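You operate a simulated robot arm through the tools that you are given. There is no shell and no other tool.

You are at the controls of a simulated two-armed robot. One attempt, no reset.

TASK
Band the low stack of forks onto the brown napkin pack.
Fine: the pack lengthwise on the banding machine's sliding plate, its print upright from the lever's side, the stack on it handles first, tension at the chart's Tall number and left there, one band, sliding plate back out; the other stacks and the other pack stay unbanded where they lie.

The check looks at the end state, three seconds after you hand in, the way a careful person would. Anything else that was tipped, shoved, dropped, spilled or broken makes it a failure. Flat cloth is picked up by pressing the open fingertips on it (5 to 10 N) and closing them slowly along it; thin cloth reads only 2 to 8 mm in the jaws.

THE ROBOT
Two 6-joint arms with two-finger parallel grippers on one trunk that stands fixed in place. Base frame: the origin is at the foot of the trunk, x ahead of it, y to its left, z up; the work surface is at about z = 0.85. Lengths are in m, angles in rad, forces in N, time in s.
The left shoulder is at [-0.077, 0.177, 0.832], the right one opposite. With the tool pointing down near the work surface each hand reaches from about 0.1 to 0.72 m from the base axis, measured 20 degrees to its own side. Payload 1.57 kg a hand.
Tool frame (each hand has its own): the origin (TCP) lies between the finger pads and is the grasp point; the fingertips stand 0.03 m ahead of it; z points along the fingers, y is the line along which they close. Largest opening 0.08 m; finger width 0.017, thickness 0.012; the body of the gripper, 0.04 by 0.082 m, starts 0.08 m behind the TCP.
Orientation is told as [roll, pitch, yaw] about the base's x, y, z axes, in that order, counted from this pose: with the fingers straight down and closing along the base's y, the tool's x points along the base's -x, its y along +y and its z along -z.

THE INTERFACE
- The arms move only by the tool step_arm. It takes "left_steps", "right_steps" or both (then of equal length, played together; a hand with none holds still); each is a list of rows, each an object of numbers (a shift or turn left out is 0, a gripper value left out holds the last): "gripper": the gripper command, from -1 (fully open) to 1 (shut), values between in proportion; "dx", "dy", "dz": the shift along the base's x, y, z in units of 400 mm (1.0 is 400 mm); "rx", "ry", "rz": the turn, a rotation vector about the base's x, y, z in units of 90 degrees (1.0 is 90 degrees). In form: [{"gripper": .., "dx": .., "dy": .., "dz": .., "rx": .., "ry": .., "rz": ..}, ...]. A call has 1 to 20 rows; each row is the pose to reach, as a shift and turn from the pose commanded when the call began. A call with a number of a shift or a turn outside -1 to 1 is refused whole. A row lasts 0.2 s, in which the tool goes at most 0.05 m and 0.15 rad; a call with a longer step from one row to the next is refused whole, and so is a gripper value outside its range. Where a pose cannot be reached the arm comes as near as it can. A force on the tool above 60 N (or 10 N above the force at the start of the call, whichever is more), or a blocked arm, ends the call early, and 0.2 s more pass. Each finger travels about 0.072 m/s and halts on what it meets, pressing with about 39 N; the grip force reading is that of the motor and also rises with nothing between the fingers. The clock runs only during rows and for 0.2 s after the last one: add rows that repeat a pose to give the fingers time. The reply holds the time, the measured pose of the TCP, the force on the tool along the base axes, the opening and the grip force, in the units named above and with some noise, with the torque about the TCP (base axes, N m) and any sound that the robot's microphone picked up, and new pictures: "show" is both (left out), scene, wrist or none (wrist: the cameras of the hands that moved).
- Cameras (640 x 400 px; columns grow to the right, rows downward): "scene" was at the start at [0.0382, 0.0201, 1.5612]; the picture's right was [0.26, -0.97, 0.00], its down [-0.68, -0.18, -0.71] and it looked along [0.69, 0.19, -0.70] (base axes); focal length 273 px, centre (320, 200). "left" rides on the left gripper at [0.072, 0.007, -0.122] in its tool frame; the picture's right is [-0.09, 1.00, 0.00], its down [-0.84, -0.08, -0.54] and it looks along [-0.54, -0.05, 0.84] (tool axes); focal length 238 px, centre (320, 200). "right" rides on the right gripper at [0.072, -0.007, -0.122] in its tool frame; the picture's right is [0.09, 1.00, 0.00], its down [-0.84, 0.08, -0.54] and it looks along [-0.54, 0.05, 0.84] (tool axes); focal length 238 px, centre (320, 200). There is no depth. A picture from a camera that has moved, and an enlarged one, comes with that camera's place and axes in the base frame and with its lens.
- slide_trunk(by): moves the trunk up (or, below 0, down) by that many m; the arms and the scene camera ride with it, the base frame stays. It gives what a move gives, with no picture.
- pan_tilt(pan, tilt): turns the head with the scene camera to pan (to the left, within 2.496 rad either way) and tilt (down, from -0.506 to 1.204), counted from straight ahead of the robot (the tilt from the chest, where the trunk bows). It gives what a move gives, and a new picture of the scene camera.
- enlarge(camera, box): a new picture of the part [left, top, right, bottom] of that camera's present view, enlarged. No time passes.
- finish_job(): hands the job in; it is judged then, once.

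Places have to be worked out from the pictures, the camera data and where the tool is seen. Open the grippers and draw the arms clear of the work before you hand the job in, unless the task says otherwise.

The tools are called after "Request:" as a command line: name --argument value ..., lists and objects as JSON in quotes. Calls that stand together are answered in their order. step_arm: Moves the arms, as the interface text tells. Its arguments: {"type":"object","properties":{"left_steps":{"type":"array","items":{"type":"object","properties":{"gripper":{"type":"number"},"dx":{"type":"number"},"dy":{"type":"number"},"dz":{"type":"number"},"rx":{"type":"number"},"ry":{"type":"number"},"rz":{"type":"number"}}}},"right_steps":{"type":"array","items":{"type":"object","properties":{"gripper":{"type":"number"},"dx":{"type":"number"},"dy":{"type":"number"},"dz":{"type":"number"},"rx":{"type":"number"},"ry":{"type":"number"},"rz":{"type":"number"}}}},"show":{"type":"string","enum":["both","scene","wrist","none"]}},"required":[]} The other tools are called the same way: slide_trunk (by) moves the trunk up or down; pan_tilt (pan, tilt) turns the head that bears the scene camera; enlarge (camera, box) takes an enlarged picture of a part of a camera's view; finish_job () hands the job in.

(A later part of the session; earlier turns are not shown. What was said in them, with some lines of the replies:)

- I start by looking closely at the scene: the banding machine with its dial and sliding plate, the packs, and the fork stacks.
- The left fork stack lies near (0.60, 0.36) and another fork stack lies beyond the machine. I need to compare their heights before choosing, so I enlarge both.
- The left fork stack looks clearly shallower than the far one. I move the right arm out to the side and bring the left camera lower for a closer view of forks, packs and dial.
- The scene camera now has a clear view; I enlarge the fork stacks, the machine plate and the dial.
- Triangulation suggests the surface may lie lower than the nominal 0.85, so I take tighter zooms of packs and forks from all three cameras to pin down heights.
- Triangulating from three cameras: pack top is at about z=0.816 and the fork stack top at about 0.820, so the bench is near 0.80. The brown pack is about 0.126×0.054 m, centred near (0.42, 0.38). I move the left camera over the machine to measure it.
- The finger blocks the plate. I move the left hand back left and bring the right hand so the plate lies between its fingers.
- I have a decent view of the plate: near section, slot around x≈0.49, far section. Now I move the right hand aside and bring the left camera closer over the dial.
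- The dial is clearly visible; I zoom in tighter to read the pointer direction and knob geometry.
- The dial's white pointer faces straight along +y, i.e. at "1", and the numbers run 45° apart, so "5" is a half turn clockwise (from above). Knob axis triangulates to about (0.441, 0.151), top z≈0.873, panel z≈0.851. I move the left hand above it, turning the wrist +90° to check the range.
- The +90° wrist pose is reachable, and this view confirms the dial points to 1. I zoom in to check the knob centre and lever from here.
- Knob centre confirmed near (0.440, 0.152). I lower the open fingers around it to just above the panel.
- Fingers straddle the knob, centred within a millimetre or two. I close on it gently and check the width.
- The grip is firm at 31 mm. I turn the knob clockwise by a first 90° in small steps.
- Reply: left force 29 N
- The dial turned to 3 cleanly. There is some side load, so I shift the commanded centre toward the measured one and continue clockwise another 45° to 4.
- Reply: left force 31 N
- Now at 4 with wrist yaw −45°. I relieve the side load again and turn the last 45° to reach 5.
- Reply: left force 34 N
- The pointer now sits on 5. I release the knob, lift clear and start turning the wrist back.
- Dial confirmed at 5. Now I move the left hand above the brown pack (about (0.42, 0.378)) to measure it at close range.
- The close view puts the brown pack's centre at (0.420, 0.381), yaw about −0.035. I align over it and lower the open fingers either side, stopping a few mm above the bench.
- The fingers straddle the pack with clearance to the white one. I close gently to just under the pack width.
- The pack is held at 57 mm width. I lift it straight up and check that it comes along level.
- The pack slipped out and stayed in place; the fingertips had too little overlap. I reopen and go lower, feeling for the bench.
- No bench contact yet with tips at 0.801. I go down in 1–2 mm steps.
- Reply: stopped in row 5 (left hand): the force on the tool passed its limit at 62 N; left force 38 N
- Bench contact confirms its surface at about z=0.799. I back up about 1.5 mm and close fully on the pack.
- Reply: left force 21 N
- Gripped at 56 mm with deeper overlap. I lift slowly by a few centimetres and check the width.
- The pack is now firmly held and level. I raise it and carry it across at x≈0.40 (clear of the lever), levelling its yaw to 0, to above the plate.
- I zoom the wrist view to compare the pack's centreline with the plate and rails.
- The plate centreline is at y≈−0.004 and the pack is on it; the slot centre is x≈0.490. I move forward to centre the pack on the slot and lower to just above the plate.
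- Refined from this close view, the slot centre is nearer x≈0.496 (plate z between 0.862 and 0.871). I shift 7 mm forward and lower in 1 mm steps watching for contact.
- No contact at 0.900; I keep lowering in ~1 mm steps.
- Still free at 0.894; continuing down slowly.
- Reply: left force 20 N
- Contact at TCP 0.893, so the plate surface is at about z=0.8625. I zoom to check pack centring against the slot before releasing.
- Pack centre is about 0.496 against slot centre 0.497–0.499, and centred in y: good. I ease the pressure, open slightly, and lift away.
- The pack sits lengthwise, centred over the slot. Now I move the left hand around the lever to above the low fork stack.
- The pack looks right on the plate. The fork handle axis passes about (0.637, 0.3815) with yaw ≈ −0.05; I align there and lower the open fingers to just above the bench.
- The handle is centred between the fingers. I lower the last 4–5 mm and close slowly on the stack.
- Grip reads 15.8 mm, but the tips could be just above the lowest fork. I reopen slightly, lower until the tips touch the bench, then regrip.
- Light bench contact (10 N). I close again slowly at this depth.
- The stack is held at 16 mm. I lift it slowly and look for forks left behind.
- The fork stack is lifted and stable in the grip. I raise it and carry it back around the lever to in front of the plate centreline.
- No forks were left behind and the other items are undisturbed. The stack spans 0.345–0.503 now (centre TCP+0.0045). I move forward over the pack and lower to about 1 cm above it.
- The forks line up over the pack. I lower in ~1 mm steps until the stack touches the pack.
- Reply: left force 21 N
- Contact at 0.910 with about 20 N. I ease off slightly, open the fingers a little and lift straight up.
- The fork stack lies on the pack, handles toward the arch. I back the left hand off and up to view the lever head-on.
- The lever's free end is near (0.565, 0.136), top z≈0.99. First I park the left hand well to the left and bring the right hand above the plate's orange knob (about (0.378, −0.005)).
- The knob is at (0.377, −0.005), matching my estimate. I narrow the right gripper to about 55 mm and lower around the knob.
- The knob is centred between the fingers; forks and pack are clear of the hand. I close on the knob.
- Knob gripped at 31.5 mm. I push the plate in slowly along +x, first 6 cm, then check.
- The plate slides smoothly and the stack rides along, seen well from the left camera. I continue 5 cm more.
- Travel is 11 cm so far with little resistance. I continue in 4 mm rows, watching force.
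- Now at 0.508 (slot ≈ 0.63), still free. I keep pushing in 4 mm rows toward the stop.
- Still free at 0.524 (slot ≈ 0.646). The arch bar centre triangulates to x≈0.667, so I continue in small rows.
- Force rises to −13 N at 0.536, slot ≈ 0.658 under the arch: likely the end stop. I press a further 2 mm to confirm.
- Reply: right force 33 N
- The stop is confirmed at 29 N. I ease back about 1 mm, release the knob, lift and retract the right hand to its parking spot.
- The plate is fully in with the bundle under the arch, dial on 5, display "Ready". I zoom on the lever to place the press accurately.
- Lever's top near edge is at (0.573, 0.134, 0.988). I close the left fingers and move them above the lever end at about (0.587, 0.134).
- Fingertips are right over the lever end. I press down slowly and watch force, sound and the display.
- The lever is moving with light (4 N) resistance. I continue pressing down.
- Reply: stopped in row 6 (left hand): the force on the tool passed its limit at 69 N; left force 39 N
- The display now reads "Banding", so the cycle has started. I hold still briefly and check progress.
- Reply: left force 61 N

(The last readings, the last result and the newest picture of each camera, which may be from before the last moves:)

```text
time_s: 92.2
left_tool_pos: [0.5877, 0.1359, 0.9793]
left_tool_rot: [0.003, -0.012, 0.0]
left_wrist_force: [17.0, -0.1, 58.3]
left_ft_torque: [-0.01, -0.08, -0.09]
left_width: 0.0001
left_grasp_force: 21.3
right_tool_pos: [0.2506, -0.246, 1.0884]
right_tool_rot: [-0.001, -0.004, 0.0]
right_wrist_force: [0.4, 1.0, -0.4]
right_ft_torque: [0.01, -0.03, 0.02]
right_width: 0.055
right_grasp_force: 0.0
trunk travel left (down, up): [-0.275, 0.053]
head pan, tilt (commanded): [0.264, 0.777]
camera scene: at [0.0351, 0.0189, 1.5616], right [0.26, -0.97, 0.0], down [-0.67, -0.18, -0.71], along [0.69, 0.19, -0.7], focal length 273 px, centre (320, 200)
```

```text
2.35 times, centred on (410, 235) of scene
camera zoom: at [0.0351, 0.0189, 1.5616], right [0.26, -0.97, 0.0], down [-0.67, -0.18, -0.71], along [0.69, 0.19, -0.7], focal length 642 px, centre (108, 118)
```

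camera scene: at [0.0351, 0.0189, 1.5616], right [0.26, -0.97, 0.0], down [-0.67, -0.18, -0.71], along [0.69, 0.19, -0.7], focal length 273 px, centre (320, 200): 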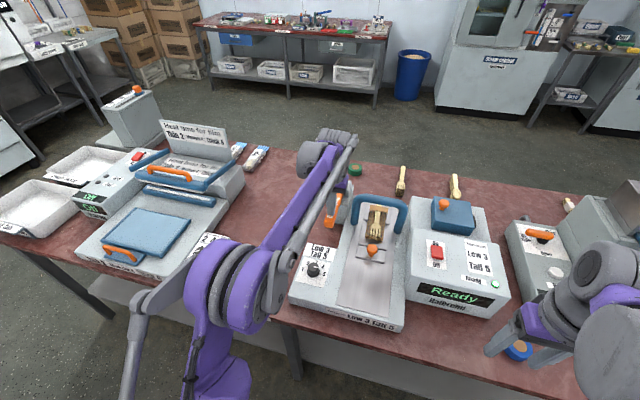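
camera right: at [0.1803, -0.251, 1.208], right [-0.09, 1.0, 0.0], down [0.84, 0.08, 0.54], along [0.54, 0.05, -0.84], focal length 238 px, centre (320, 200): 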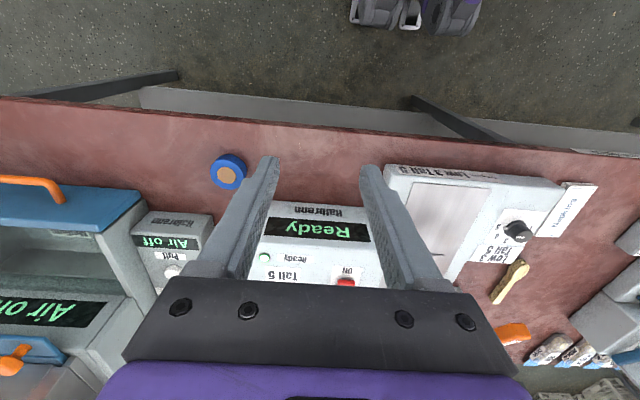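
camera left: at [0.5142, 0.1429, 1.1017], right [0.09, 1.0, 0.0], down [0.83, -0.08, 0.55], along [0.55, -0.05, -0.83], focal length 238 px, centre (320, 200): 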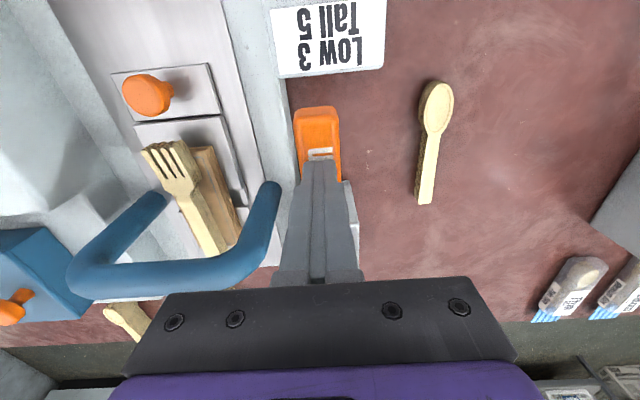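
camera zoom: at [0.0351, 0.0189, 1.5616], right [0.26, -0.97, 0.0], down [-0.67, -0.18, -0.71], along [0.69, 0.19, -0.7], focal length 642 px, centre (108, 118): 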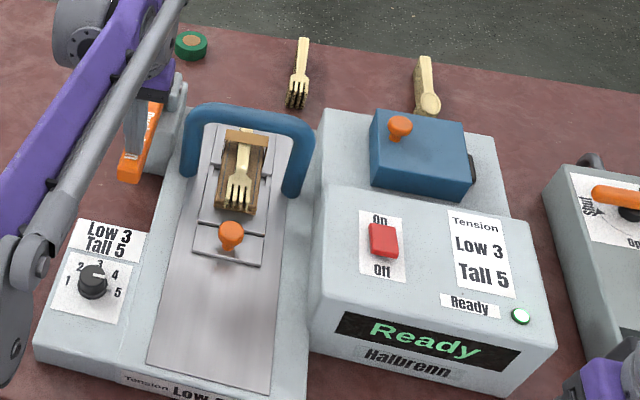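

The band is on and the display is back to "Ready". I raise the hand straight up off the lever and move it away left.

Request:
step_arm --left_steps '[{"dz": 0.04}, {"dz": 0.1}, {"dz": 0.18}, {"dz": 0.26}, {"dx": -0.08, "dy": 0.06, "dz": 0.28}, {"dx": -0.16, "dy": 0.13, "dz": 0.28}, {"dx": -0.24, "dy": 0.2, "dz": 0.28}, {"dx": -0.32, "dy": 0.27, "dz": 0.28}, {"dx": -0.4, "dy": 0.34, "dz": 0.28}, {"dx": -0.44, "dy": 0.43, "dz": 0.28}, {"dx": -0.44, "dy": 0.48, "dz": 0.28}, {"dx": -0.44, "dy": 0.48, "dz": 0.28}]' --show "both"

Request:
enlarge --camera "scene" --box '[310, 165, 510, 325]'

Request:
enlarge --camera "left" --box '[0, 60, 260, 330]'

```text
time_s: 94.8
left_tool_pos: [0.4138, 0.328, 1.0892]
left_tool_rot: [0.004, -0.008, 0.0]
left_wrist_force: [0.4, 0.6, -0.9]
left_ft_torque: [-0.02, -0.01, 0.04]
left_width: 0.0
left_grasp_force: 21.6
right_tool_pos: [0.252, -0.2452, 1.0858]
right_tool_rot: [-0.001, -0.001, 0.0]
right_wrist_force: [-0.4, 0.2, 0.6]
right_ft_torque: [-0.01, -0.01, 0.02]
right_width: 0.0551
right_grasp_force: 0.1
trunk travel left (down, up): [-0.275, 0.053]
head pan, tilt (commanded): [0.264, 0.777]
camera scene: at [0.038, 0.02, 1.5612], right [0.26, -0.97, 0.0], down [-0.68, -0.18, -0.71], along [0.69, 0.19, -0.7], focal length 273 px, centre (320, 200)
camera left: at [0.3411, 0.3371, 1.211], right [0.09, 1.0, 0.0], down [0.83, -0.08, 0.55], along [0.55, -0.05, -0.84], focal length 238 px, centre (320, 200)
```

scene: 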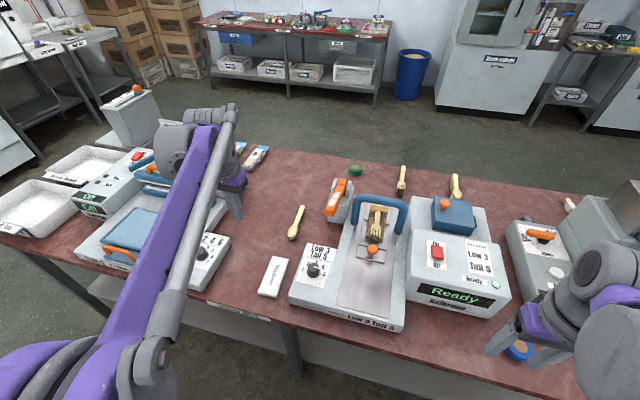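
left: 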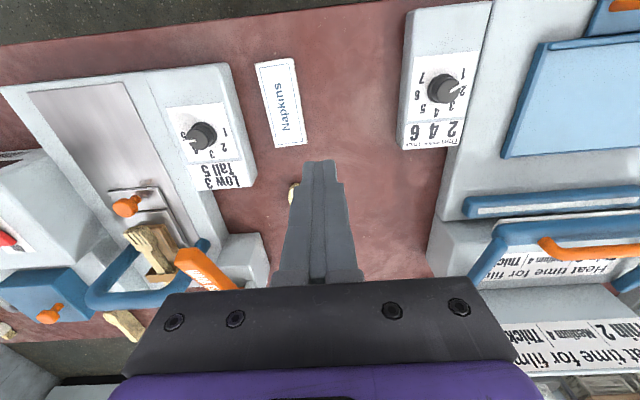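

```text
2.50 times, centred on (410, 245) of scene
camera zoom: at [0.038, 0.02, 1.5612], right [0.26, -0.97, 0.0], down [-0.68, -0.18, -0.71], along [0.69, 0.19, -0.7], focal length 682 px, centre (95, 88)
```

zoom: 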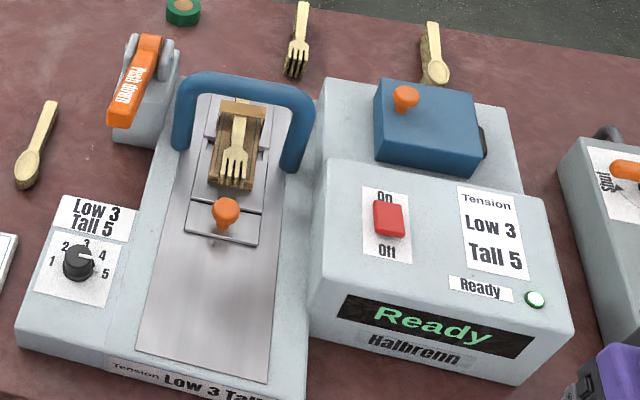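

```text
1.48 times, centred on (130, 195) of left
camera zoom: at [0.3411, 0.3371, 1.211], right [0.09, 1.0, 0.0], down [0.83, -0.08, 0.55], along [0.55, -0.05, -0.84], focal length 353 px, centre (602, 207)
```

zoom: 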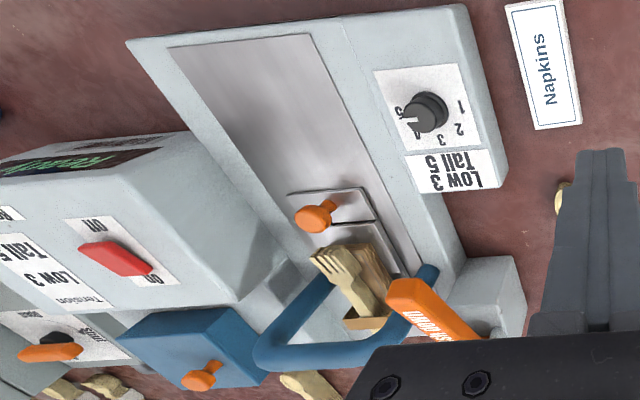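

One band is on, the lever has sprung back, and everything else is in place. I bring the right hand back over the knob (0.535, −0.005) to pull the plate out.

Request:
step_arm --right_steps '[{"dy": 0.1}, {"dy": 0.2}, {"dx": 0.02, "dy": 0.3}, {"dx": 0.04, "dy": 0.4}, {"dx": 0.05, "dy": 0.51}, {"dx": 0.08, "dy": 0.6}, {"dx": 0.18, "dy": 0.6}, {"dx": 0.28, "dy": 0.6}, {"dx": 0.38, "dy": 0.6}, {"dx": 0.48, "dy": 0.6, "dz": -0.03}, {"dx": 0.58, "dy": 0.6, "dz": -0.08}, {"dx": 0.66, "dy": 0.6, "dz": -0.15}, {"dx": 0.7075, "dy": 0.6, "dz": -0.22}, {"dx": 0.7075, "dy": 0.6, "dz": -0.3}, {"dx": 0.7075, "dy": 0.6, "dz": -0.38}, {"dx": 0.7075, "dy": 0.6, "dz": -0.44}, {"dx": 0.7075, "dy": 0.6, "dz": -0.47}, {"dx": 0.7075, "dy": 0.6, "dz": -0.47}]' --show "both"

Request:
enlarge --camera "right" --box '[220, 90, 420, 290]'

Request:
enlarge --camera "left" --box '[0, 60, 260, 330]'

```text
time_s: 98.6
left_tool_pos: [0.4155, 0.3289, 1.0885]
left_tool_rot: [0.003, -0.009, -0.001]
left_wrist_force: [0.0, -0.7, -0.1]
left_ft_torque: [-0.02, -0.01, -0.01]
left_width: 0.0002
left_grasp_force: 21.2
right_tool_pos: [0.5364, -0.0015, 0.8983]
right_tool_rot: [0.0, 0.0, 0.0]
right_wrist_force: [0.2, 0.0, 0.0]
right_ft_torque: [-0.01, 0.0, -0.02]
right_width: 0.0551
right_grasp_force: 0.0
trunk travel left (down, up): [-0.275, 0.053]
head pan, tilt (commanded): [0.264, 0.777]
camera scene: at [0.0381, 0.0201, 1.5612], right [0.26, -0.97, 0.0], down [-0.68, -0.18, -0.71], along [0.69, 0.19, -0.7], focal length 273 px, centre (320, 200)
camera right: at [0.4639, -0.0093, 1.0203], right [-0.09, 1.0, 0.0], down [0.84, 0.08, 0.54], along [0.54, 0.05, -0.84], focal length 238 px, centre (320, 200)
```

scene: 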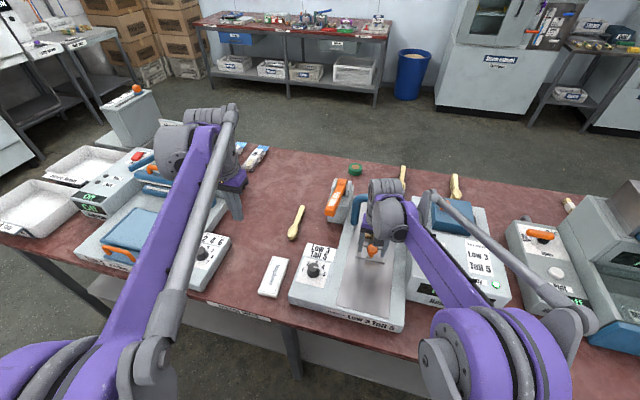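
right: 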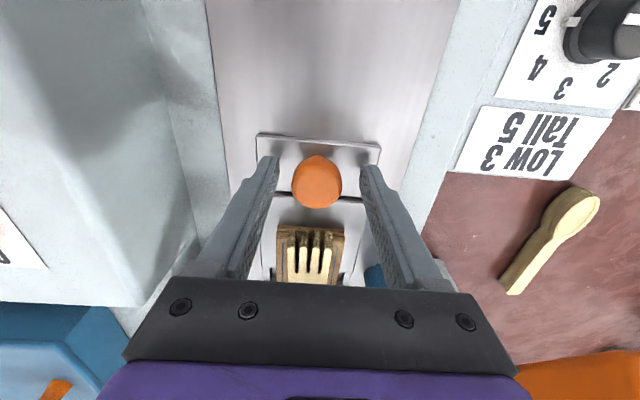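

```text
2.00 times, centred on (320, 190) of right
camera zoom: at [0.4639, -0.0093, 1.0203], right [-0.09, 1.0, 0.0], down [0.84, 0.08, 0.54], along [0.54, 0.05, -0.84], focal length 477 px, centre (320, 220)
```

zoom: 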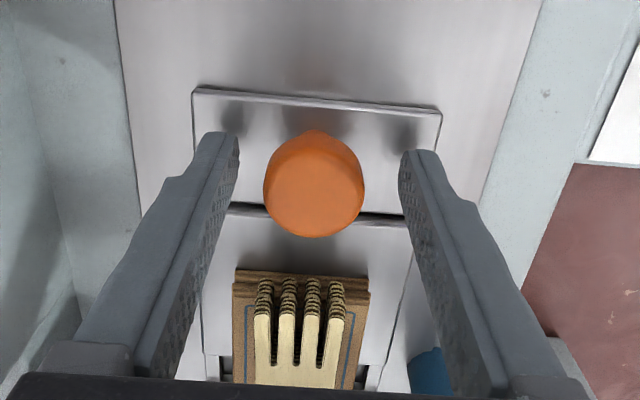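

```text
1.48 times, centred on (130, 195) of left
camera zoom: at [0.3414, 0.3368, 1.211], right [0.09, 1.0, 0.0], down [0.83, -0.08, 0.55], along [0.55, -0.05, -0.84], focal length 353 px, centre (602, 207)
```

zoom: 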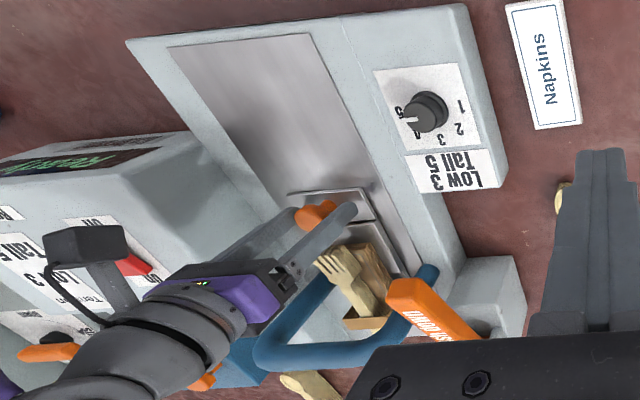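

The knob sits ~3 mm toward −y of the finger centre, so I shift and close on it.

Request:
step_arm --right_steps '[{"dy": -0.008}, {"dy": -0.008, "gripper": -0.1}, {"dy": -0.008, "gripper": 0.1}, {"dy": -0.008, "gripper": 0.3}, {"dy": -0.008, "gripper": 0.3}]' --show "none"

```text
time_s: 99.8
left_tool_pos: [0.414, 0.3296, 1.0883]
left_tool_rot: [-0.002, -0.01, 0.0]
left_wrist_force: [-0.7, -1.1, -0.6]
left_ft_torque: [-0.04, -0.01, 0.02]
left_width: 0.0
left_grasp_force: 21.6
right_tool_pos: [0.5367, -0.0064, 0.8995]
right_tool_rot: [-0.001, 0.0, -0.001]
right_wrist_force: [0.0, 6.1, -0.8]
right_ft_torque: [0.09, -0.1, 0.01]
right_width: 0.0344
right_grasp_force: 3.2
trunk travel left (down, up): [-0.275, 0.053]
head pan, tilt (commanded): [0.264, 0.777]
```

Width reads 34 mm with low force yet; I give the fingers another moment to settle.

Request:
step_arm --right_steps '[{"gripper": 0.35}, {"gripper": 0.35}]' --show "none"

```text
time_s: 100.4
left_tool_pos: [0.414, 0.3299, 1.0888]
left_tool_rot: [-0.001, -0.008, -0.001]
left_wrist_force: [0.1, -0.5, -0.1]
left_ft_torque: [0.01, 0.01, 0.02]
left_width: 0.0
left_grasp_force: 21.2
right_tool_pos: [0.5357, -0.0054, 0.8987]
right_tool_rot: [0.0, -0.001, 0.001]
right_wrist_force: [0.3, 9.5, -1.3]
right_ft_torque: [0.11, 0.01, 0.01]
right_width: 0.0342
right_grasp_force: 4.5
trunk travel left (down, up): [-0.275, 0.053]
head pan, tilt (commanded): [0.264, 0.777]
```

The force is lopsided; I look at how the fingers meet the knob.

Request:
enlarge --camera "right" --box '[240, 110, 400, 270]'

Request:
enlarge --camera "scene" --box '[330, 200, 430, 290]'

Request:
enlarge --camera "left" --box '[90, 150, 220, 270]'

```text
2.50 times, centred on (320, 190) of right
camera zoom: at [0.4635, -0.0123, 1.0205], right [-0.09, 1.0, 0.0], down [0.84, 0.08, 0.54], along [0.54, 0.05, -0.84], focal length 596 px, centre (320, 225)
```

zoom: 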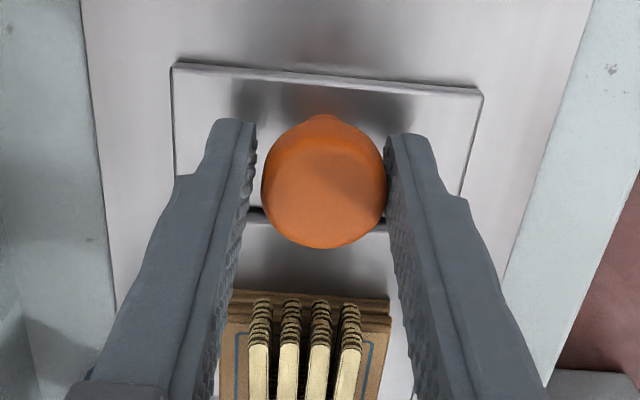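

```text
4.44 times, centred on (380, 245) of scene
camera zoom: at [0.0383, 0.0214, 1.5612], right [0.26, -0.97, 0.0], down [-0.68, -0.18, -0.71], along [0.69, 0.19, -0.7], focal length 1212 px, centre (53, 0)
```

zoom: 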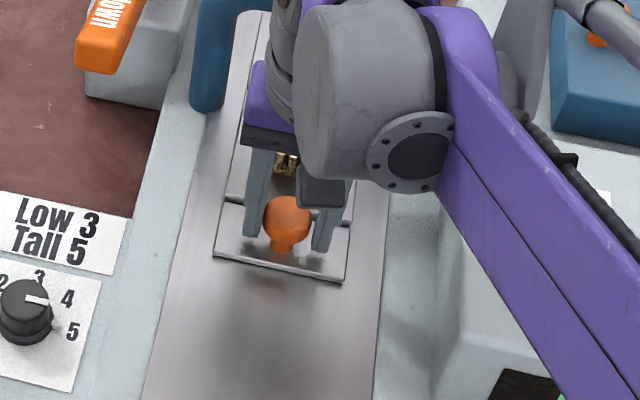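

```text
3.33 times, centred on (155, 210) of left
camera zoom: at [0.3415, 0.3378, 1.2106], right [0.09, 1.0, 0.0], down [0.83, -0.08, 0.55], along [0.55, -0.05, -0.84], focal length 794 px, centre (870, 167)
```

zoom: 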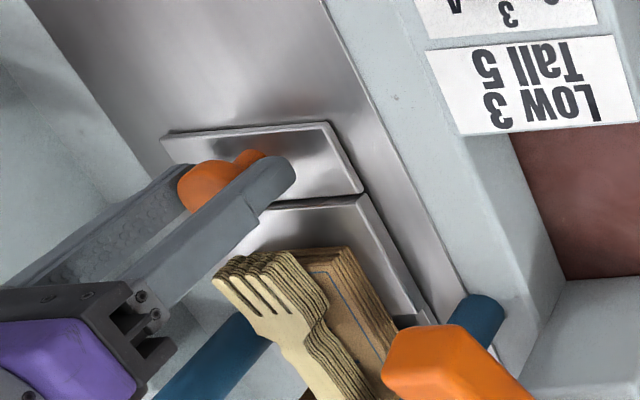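

The +y finger touches while the −y finger has a small gap, so I shift about 2 mm toward +y and close again.

Request:
step_arm --right_steps '[{"dy": 0.003, "gripper": 0.2}, {"dy": 0.006, "gripper": 0.2}, {"dy": 0.006, "gripper": 0.35}, {"dy": 0.006, "gripper": 0.4}, {"dy": 0.006, "gripper": 0.4}]' --show "wrist"

```text
time_s: 101.6
left_tool_pos: [0.4151, 0.3294, 1.088]
left_tool_rot: [0.002, -0.01, 0.0]
left_wrist_force: [0.1, -0.1, -0.4]
left_ft_torque: [0.01, -0.01, 0.0]
left_width: 0.0
left_grasp_force: 21.2
right_tool_pos: [0.5363, -0.0057, 0.9002]
right_tool_rot: [-0.001, 0.0, 0.0]
right_wrist_force: [0.2, 6.5, 1.5]
right_ft_torque: [0.11, -0.11, 0.04]
right_width: 0.0313
right_grasp_force: 40.4
trunk travel left (down, up): [-0.275, 0.053]
head pan, tilt (commanded): [0.264, 0.777]
camera right: at [0.4632, -0.0112, 1.0204], right [-0.09, 1.0, 0.0], down [0.84, 0.08, 0.54], along [0.54, 0.05, -0.84], focal length 238 px, centre (320, 200)
```

right: 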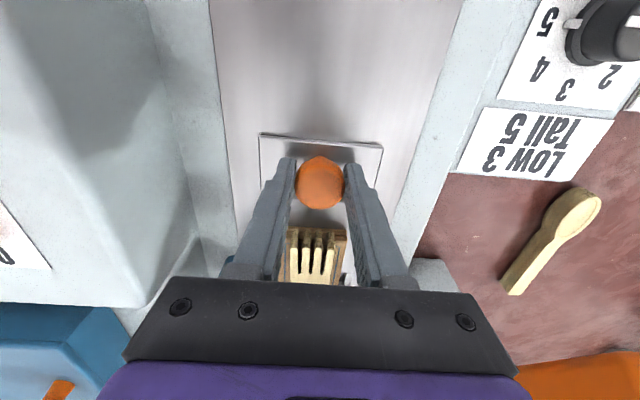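

Firm grip now. I pull the plate out slowly, about 15 cm in this call.

Request:
step_arm --right_steps '[{"dx": -0.008}, {"dx": -0.02}, {"dx": -0.04}, {"dx": -0.06}, {"dx": -0.08}, {"dx": -0.1}, {"dx": -0.12}, {"dx": -0.14}, {"dx": -0.16}, {"dx": -0.18}, {"dx": -0.2}, {"dx": -0.22}, {"dx": -0.24}, {"dx": -0.26}, {"dx": -0.28}, {"dx": -0.3}, {"dx": -0.32}, {"dx": -0.34}, {"dx": -0.355}, {"dx": -0.36}]' --show "both"

Request:
enlarge --camera "left" --box '[0, 60, 260, 330]'

```text
time_s: 105.8
left_tool_pos: [0.414, 0.3284, 1.0888]
left_tool_rot: [0.002, -0.008, -0.001]
left_wrist_force: [-1.2, -0.5, -0.8]
left_ft_torque: [0.02, 0.01, -0.02]
left_width: 0.0001
left_grasp_force: 20.9
right_tool_pos: [0.3916, -0.0056, 0.8988]
right_tool_rot: [0.0, 0.0, -0.001]
right_wrist_force: [1.7, 0.9, 12.1]
right_ft_torque: [0.09, -0.01, -0.05]
right_width: 0.0316
right_grasp_force: 40.4
trunk travel left (down, up): [-0.275, 0.053]
head pan, tilt (commanded): [0.264, 0.777]
camera scene: at [0.0376, 0.0202, 1.5613], right [0.26, -0.97, 0.0], down [-0.68, -0.18, -0.71], along [0.69, 0.19, -0.7], focal length 273 px, centre (320, 200)
camera right: at [0.319, -0.0111, 1.0202], right [-0.09, 1.0, 0.0], down [0.84, 0.08, 0.54], along [0.54, 0.05, -0.84], focal length 238 px, centre (320, 200)
```

scene: 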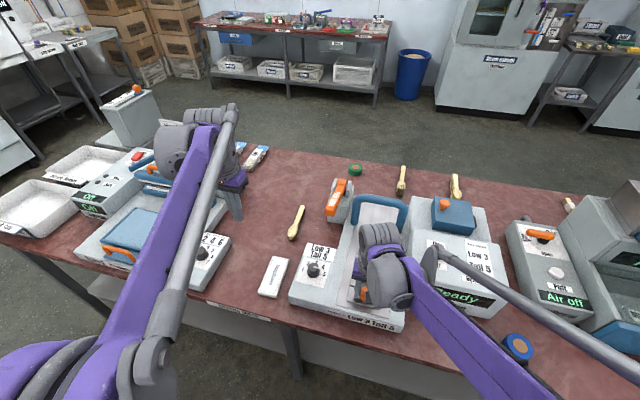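
right: 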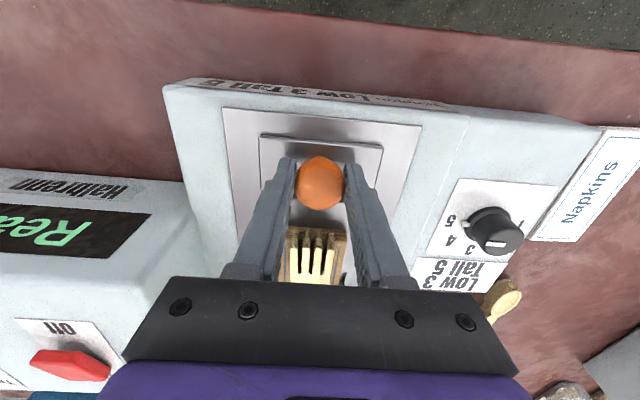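

```text
1.48 times, centred on (130, 195) of left
camera zoom: at [0.341, 0.3369, 1.2111], right [0.09, 1.0, 0.0], down [0.83, -0.08, 0.55], along [0.55, -0.05, -0.84], focal length 353 px, centre (602, 207)
```

zoom: 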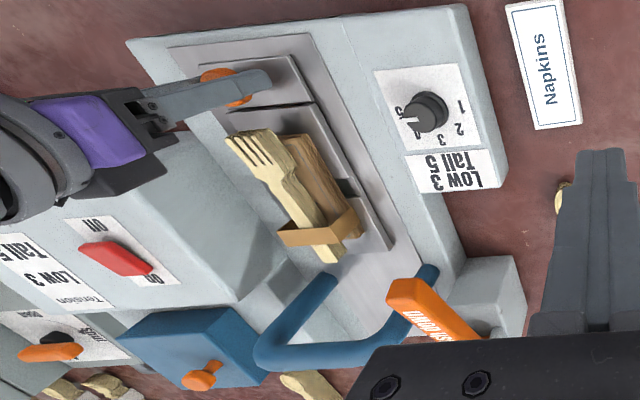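

The bundle comes out with one band around pack and handles. About 15 mm of travel remains, so I pull to the original out position, watching force.

Request:
step_arm --right_steps '[{"dx": -0.012}, {"dx": -0.024}, {"dx": -0.032}, {"dx": -0.038}, {"dx": -0.04}, {"dx": -0.04}]' --show "wrist"

Request:
enlarge --camera "left" --box '[0, 60, 260, 330]'

```text
time_s: 107.2
left_tool_pos: [0.4135, 0.3284, 1.0895]
left_tool_rot: [0.001, -0.008, -0.001]
left_wrist_force: [0.0, -0.4, -0.1]
left_ft_torque: [-0.04, 0.02, 0.0]
left_width: 0.0
left_grasp_force: 21.2
right_tool_pos: [0.3768, -0.0039, 0.8988]
right_tool_rot: [0.0, -0.003, 0.002]
right_wrist_force: [2.1, 5.3, 17.1]
right_ft_torque: [0.16, 0.01, -0.03]
right_width: 0.0311
right_grasp_force: 40.0
trunk travel left (down, up): [-0.275, 0.053]
head pan, tilt (commanded): [0.264, 0.777]
camera right: at [0.3033, -0.0112, 1.0201], right [-0.09, 1.0, 0.0], down [0.84, 0.08, 0.54], along [0.54, 0.05, -0.84], focal length 238 px, centre (320, 200)
```

right: 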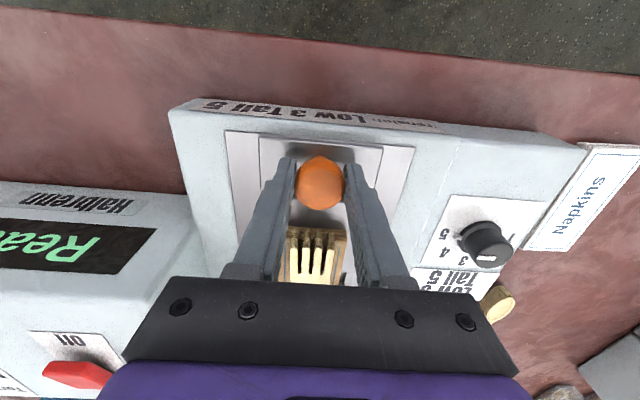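

```text
1.48 times, centred on (130, 195) of left
camera zoom: at [0.3409, 0.3374, 1.211], right [0.09, 1.0, 0.0], down [0.83, -0.08, 0.55], along [0.55, -0.05, -0.84], focal length 353 px, centre (602, 207)
```

zoom: 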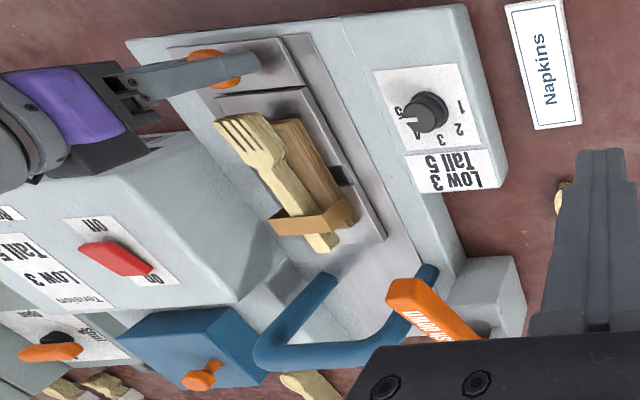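

That is essentially the original position. I pull 2 mm further to make sure it rests at its out stop.

Request:
step_arm --right_steps '[{"dx": -0.003}, {"dx": -0.006}, {"dx": -0.006}]' --show "none"

```text
time_s: 108.0
left_tool_pos: [0.4155, 0.329, 1.0883]
left_tool_rot: [0.002, -0.008, -0.001]
left_wrist_force: [0.2, -0.2, -0.8]
left_ft_torque: [-0.02, 0.01, 0.03]
left_width: 0.0
left_grasp_force: 21.5
right_tool_pos: [0.3766, -0.0052, 0.8997]
right_tool_rot: [0.0, -0.003, 0.001]
right_wrist_force: [20.2, 4.9, 19.7]
right_ft_torque: [0.09, -0.74, -0.07]
right_width: 0.0314
right_grasp_force: 40.1
trunk travel left (down, up): [-0.275, 0.053]
head pan, tilt (commanded): [0.264, 0.777]
```

The out stop is reached (20 N). I ease off, release the knob, lift straight up and retract the right hand.

Request:
step_arm --right_steps '[{"dx": 0.004, "dz": 0.002}, {"dx": 0.004, "dz": 0.002, "gripper": 0.0}, {"dx": 0.004, "dz": 0.002, "gripper": -0.3}, {"dx": 0.004, "dz": 0.002, "gripper": -0.375}, {"dx": 0.004, "dz": 0.04}, {"dx": 0.004, "dz": 0.12}, {"dx": 0.004, "dz": 0.22}, {"dx": 0.0, "dz": 0.32}, {"dx": -0.1, "dz": 0.38}, {"dx": -0.2, "dz": 0.43}, {"dx": -0.3, "dz": 0.47}, {"dx": -0.32, "dy": -0.1, "dz": 0.47}, {"dx": -0.32, "dy": -0.2, "dz": 0.47}, {"dx": -0.32, "dy": -0.3, "dz": 0.47}, {"dx": -0.32, "dy": -0.4, "dz": 0.47}, {"dx": -0.32, "dy": -0.5, "dz": 0.47}, {"dx": -0.32, "dy": -0.6, "dz": 0.47}, {"dx": -0.32, "dy": -0.65, "dz": 0.47, "gripper": -1}, {"dx": -0.32, "dy": -0.65, "dz": 0.47}]' --left_steps '[{"gripper": 1}, {"gripper": 1}, {"gripper": 1}, {"gripper": 1}, {"gripper": 1}, {"gripper": 1}, {"gripper": 1}, {"gripper": 1}, {"gripper": 1}, {"gripper": 1}, {"dx": -0.05, "dz": 0.03}, {"dx": -0.1, "dz": 0.06}, {"dx": -0.15, "dz": 0.1}, {"dx": -0.2, "dz": 0.14}, {"dx": -0.25, "dz": 0.18}, {"dx": -0.3, "dz": 0.2}, {"dx": -0.35, "dz": 0.2, "gripper": 0}, {"dx": -0.35, "dz": 0.2, "gripper": -1}, {"dx": -0.35, "dz": 0.2}]' --show "both"

Request:
enlarge --camera "scene" --box '[290, 165, 430, 335]'

Request:
enlarge --camera "scene" --box '[400, 170, 540, 330]'

```text
time_s: 112.0
left_tool_pos: [0.2732, 0.3276, 1.168]
left_tool_rot: [0.002, -0.007, 0.002]
left_wrist_force: [-1.0, -0.2, -0.4]
left_ft_torque: [-0.01, -0.01, 0.0]
left_width: 0.0799
left_grasp_force: 0.0
right_tool_pos: [0.2432, -0.2653, 1.0854]
right_tool_rot: [0.001, -0.001, 0.0]
right_wrist_force: [0.5, 0.0, -0.4]
right_ft_torque: [0.01, 0.0, -0.02]
right_width: 0.0799
right_grasp_force: 0.1
trunk travel left (down, up): [-0.275, 0.053]
head pan, tilt (commanded): [0.264, 0.777]
camera scene: at [0.0378, 0.0201, 1.5612], right [0.26, -0.97, 0.0], down [-0.68, -0.18, -0.71], along [0.69, 0.19, -0.7], focal length 273 px, centre (320, 200)
camera right: at [0.1706, -0.2714, 1.2075], right [-0.09, 1.0, 0.0], down [0.84, 0.08, 0.54], along [0.54, 0.05, -0.84], focal length 238 px, centre (320, 200)
camera left: at [0.2012, 0.3358, 1.2897], right [0.09, 1.0, 0.0], down [0.83, -0.08, 0.55], along [0.55, -0.05, -0.84], focal length 238 px, centre (320, 200)
```

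scene: 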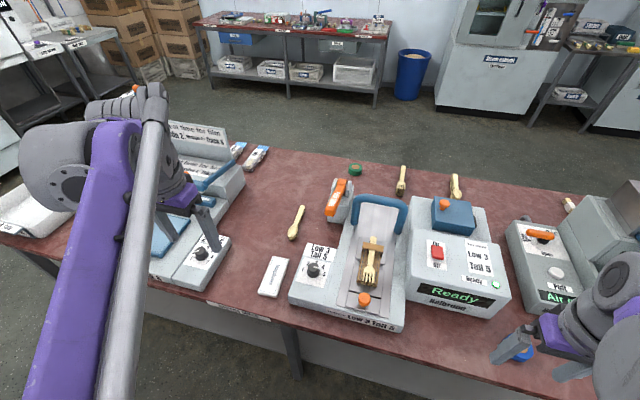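
right: 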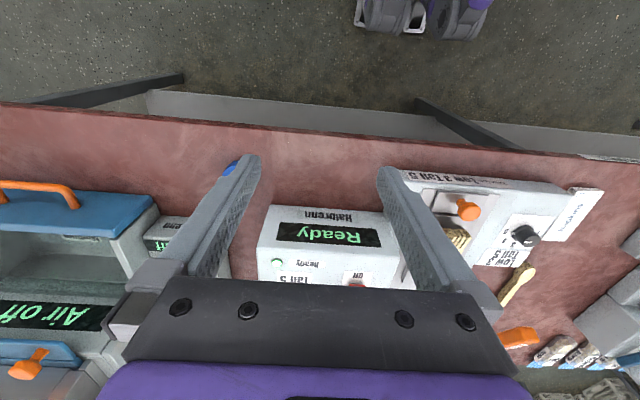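
left: 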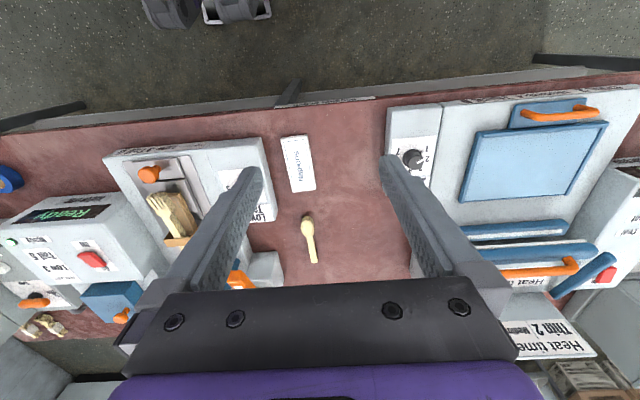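

```text
2.35 times, centred on (360, 250) of scene
camera zoom: at [0.0378, 0.0201, 1.5612], right [0.26, -0.97, 0.0], down [-0.68, -0.18, -0.71], along [0.69, 0.19, -0.7], focal length 642 px, centre (226, 82)
```

zoom: 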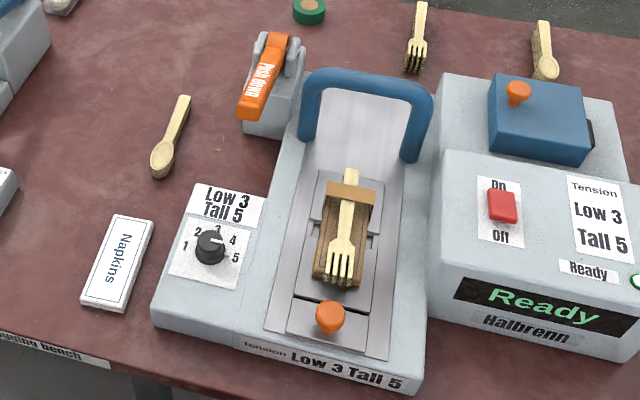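

```text
2.50 times, centred on (470, 250) of scene
camera zoom: at [0.0378, 0.0201, 1.5612], right [0.26, -0.97, 0.0], down [-0.68, -0.18, -0.71], along [0.69, 0.19, -0.7], focal length 682 px, centre (-55, 75)
```

zoom: 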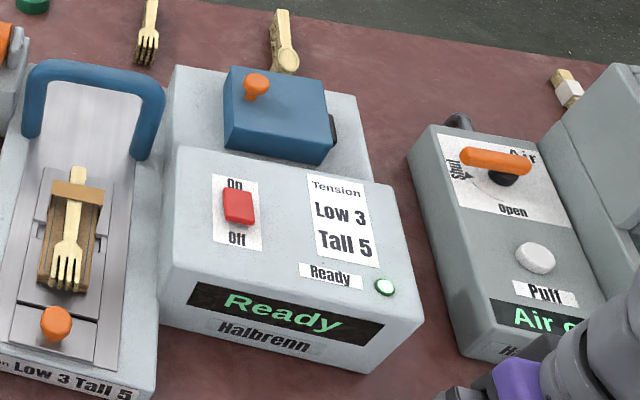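

The plate is out with the banded bundle, hands clear. I make a last close check of band, dial, and the untouched items.

Request:
enlarge --camera "scene" --box '[345, 225, 395, 315]'

Request:
enlarge --camera "scene" --box '[290, 240, 345, 290]'

Request:
enlarge --camera "left" --box '[130, 130, 330, 290]'

```text
4.44 times, centred on (370, 270) of scene
camera zoom: at [0.0378, 0.0201, 1.5612], right [0.26, -0.97, 0.0], down [-0.68, -0.18, -0.71], along [0.69, 0.19, -0.7], focal length 1212 px, centre (98, -111)
```

zoom: 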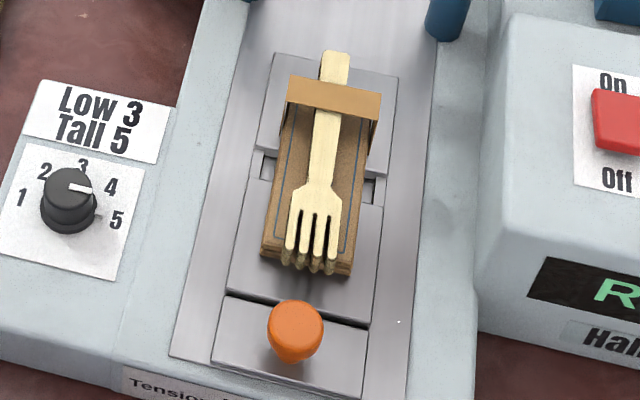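

```text
8.00 times, centred on (318, 265) of scene
camera zoom: at [0.0378, 0.0201, 1.5612], right [0.26, -0.97, 0.0], down [-0.68, -0.18, -0.71], along [0.69, 0.19, -0.7], focal length 2181 px, centre (340, -320)
```

zoom: 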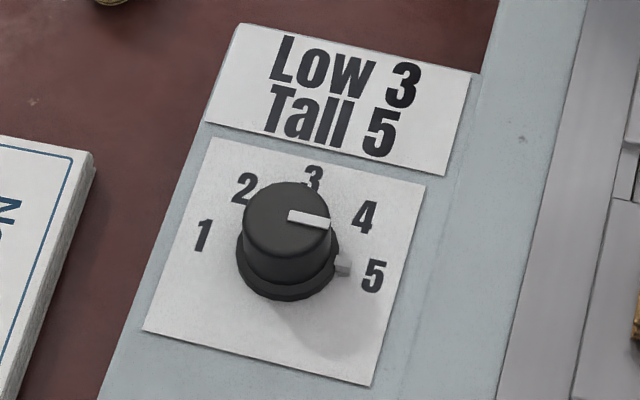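

```text
2.50 times, centred on (230, 210) of left
camera zoom: at [0.2012, 0.3358, 1.2897], right [0.09, 1.0, 0.0], down [0.83, -0.08, 0.55], along [0.55, -0.05, -0.84], focal length 596 px, centre (545, 175)
```

zoom: 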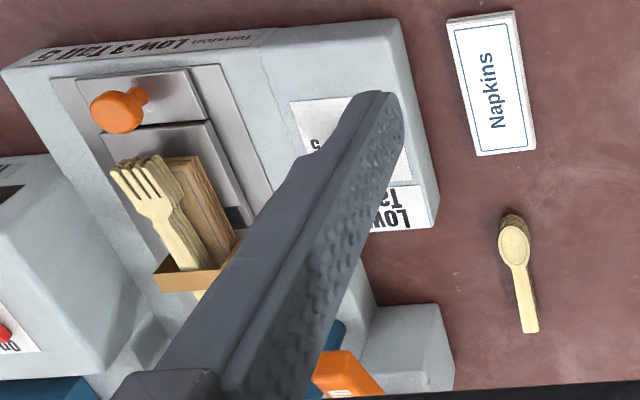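

Everything checks out:
- **Bundle:** one band holds the low fork stack, handles leading, on the brown pack. The pack lies lengthwise with its print upright from the lever's side. The band sits about 4 cm toward the handle end from the pack's middle.
- **Machine:** the dial is on 5, the sliding plate is back out and the lever is up.
- **Rest:** the other stacks and the white pack are where they were. Both grippers are open and clear.

I hand the job in.

Request:
finish_job

```text
The job is handed in.
```

I banded the low fork stack onto the brown napkin pack with one band and handed the job in. I don't have the result of the check.

- **Bundle:** The pack lies lengthwise on the sliding plate with its print upright from the lever's side. The forks lie on it handles first. The band goes around both the pack and the handles, about 4 cm toward the handle end from the pack's middle rather than centred.
- **Machine:** I turned the tension dial from 1 to 5, the chart's Tall number, and left it there. I pressed the lever once, and the display went from "Banding" back to "Ready". The sliding plate is pulled back out to its stop.
- **Everything else:** The other stacks and the white pack look undisturbed, and nothing was tipped or dropped. On the first try at lifting the brown pack, the fingers slipped off. It stayed in place and the second grip held.

Both grippers are open and the arms are clear of the work.
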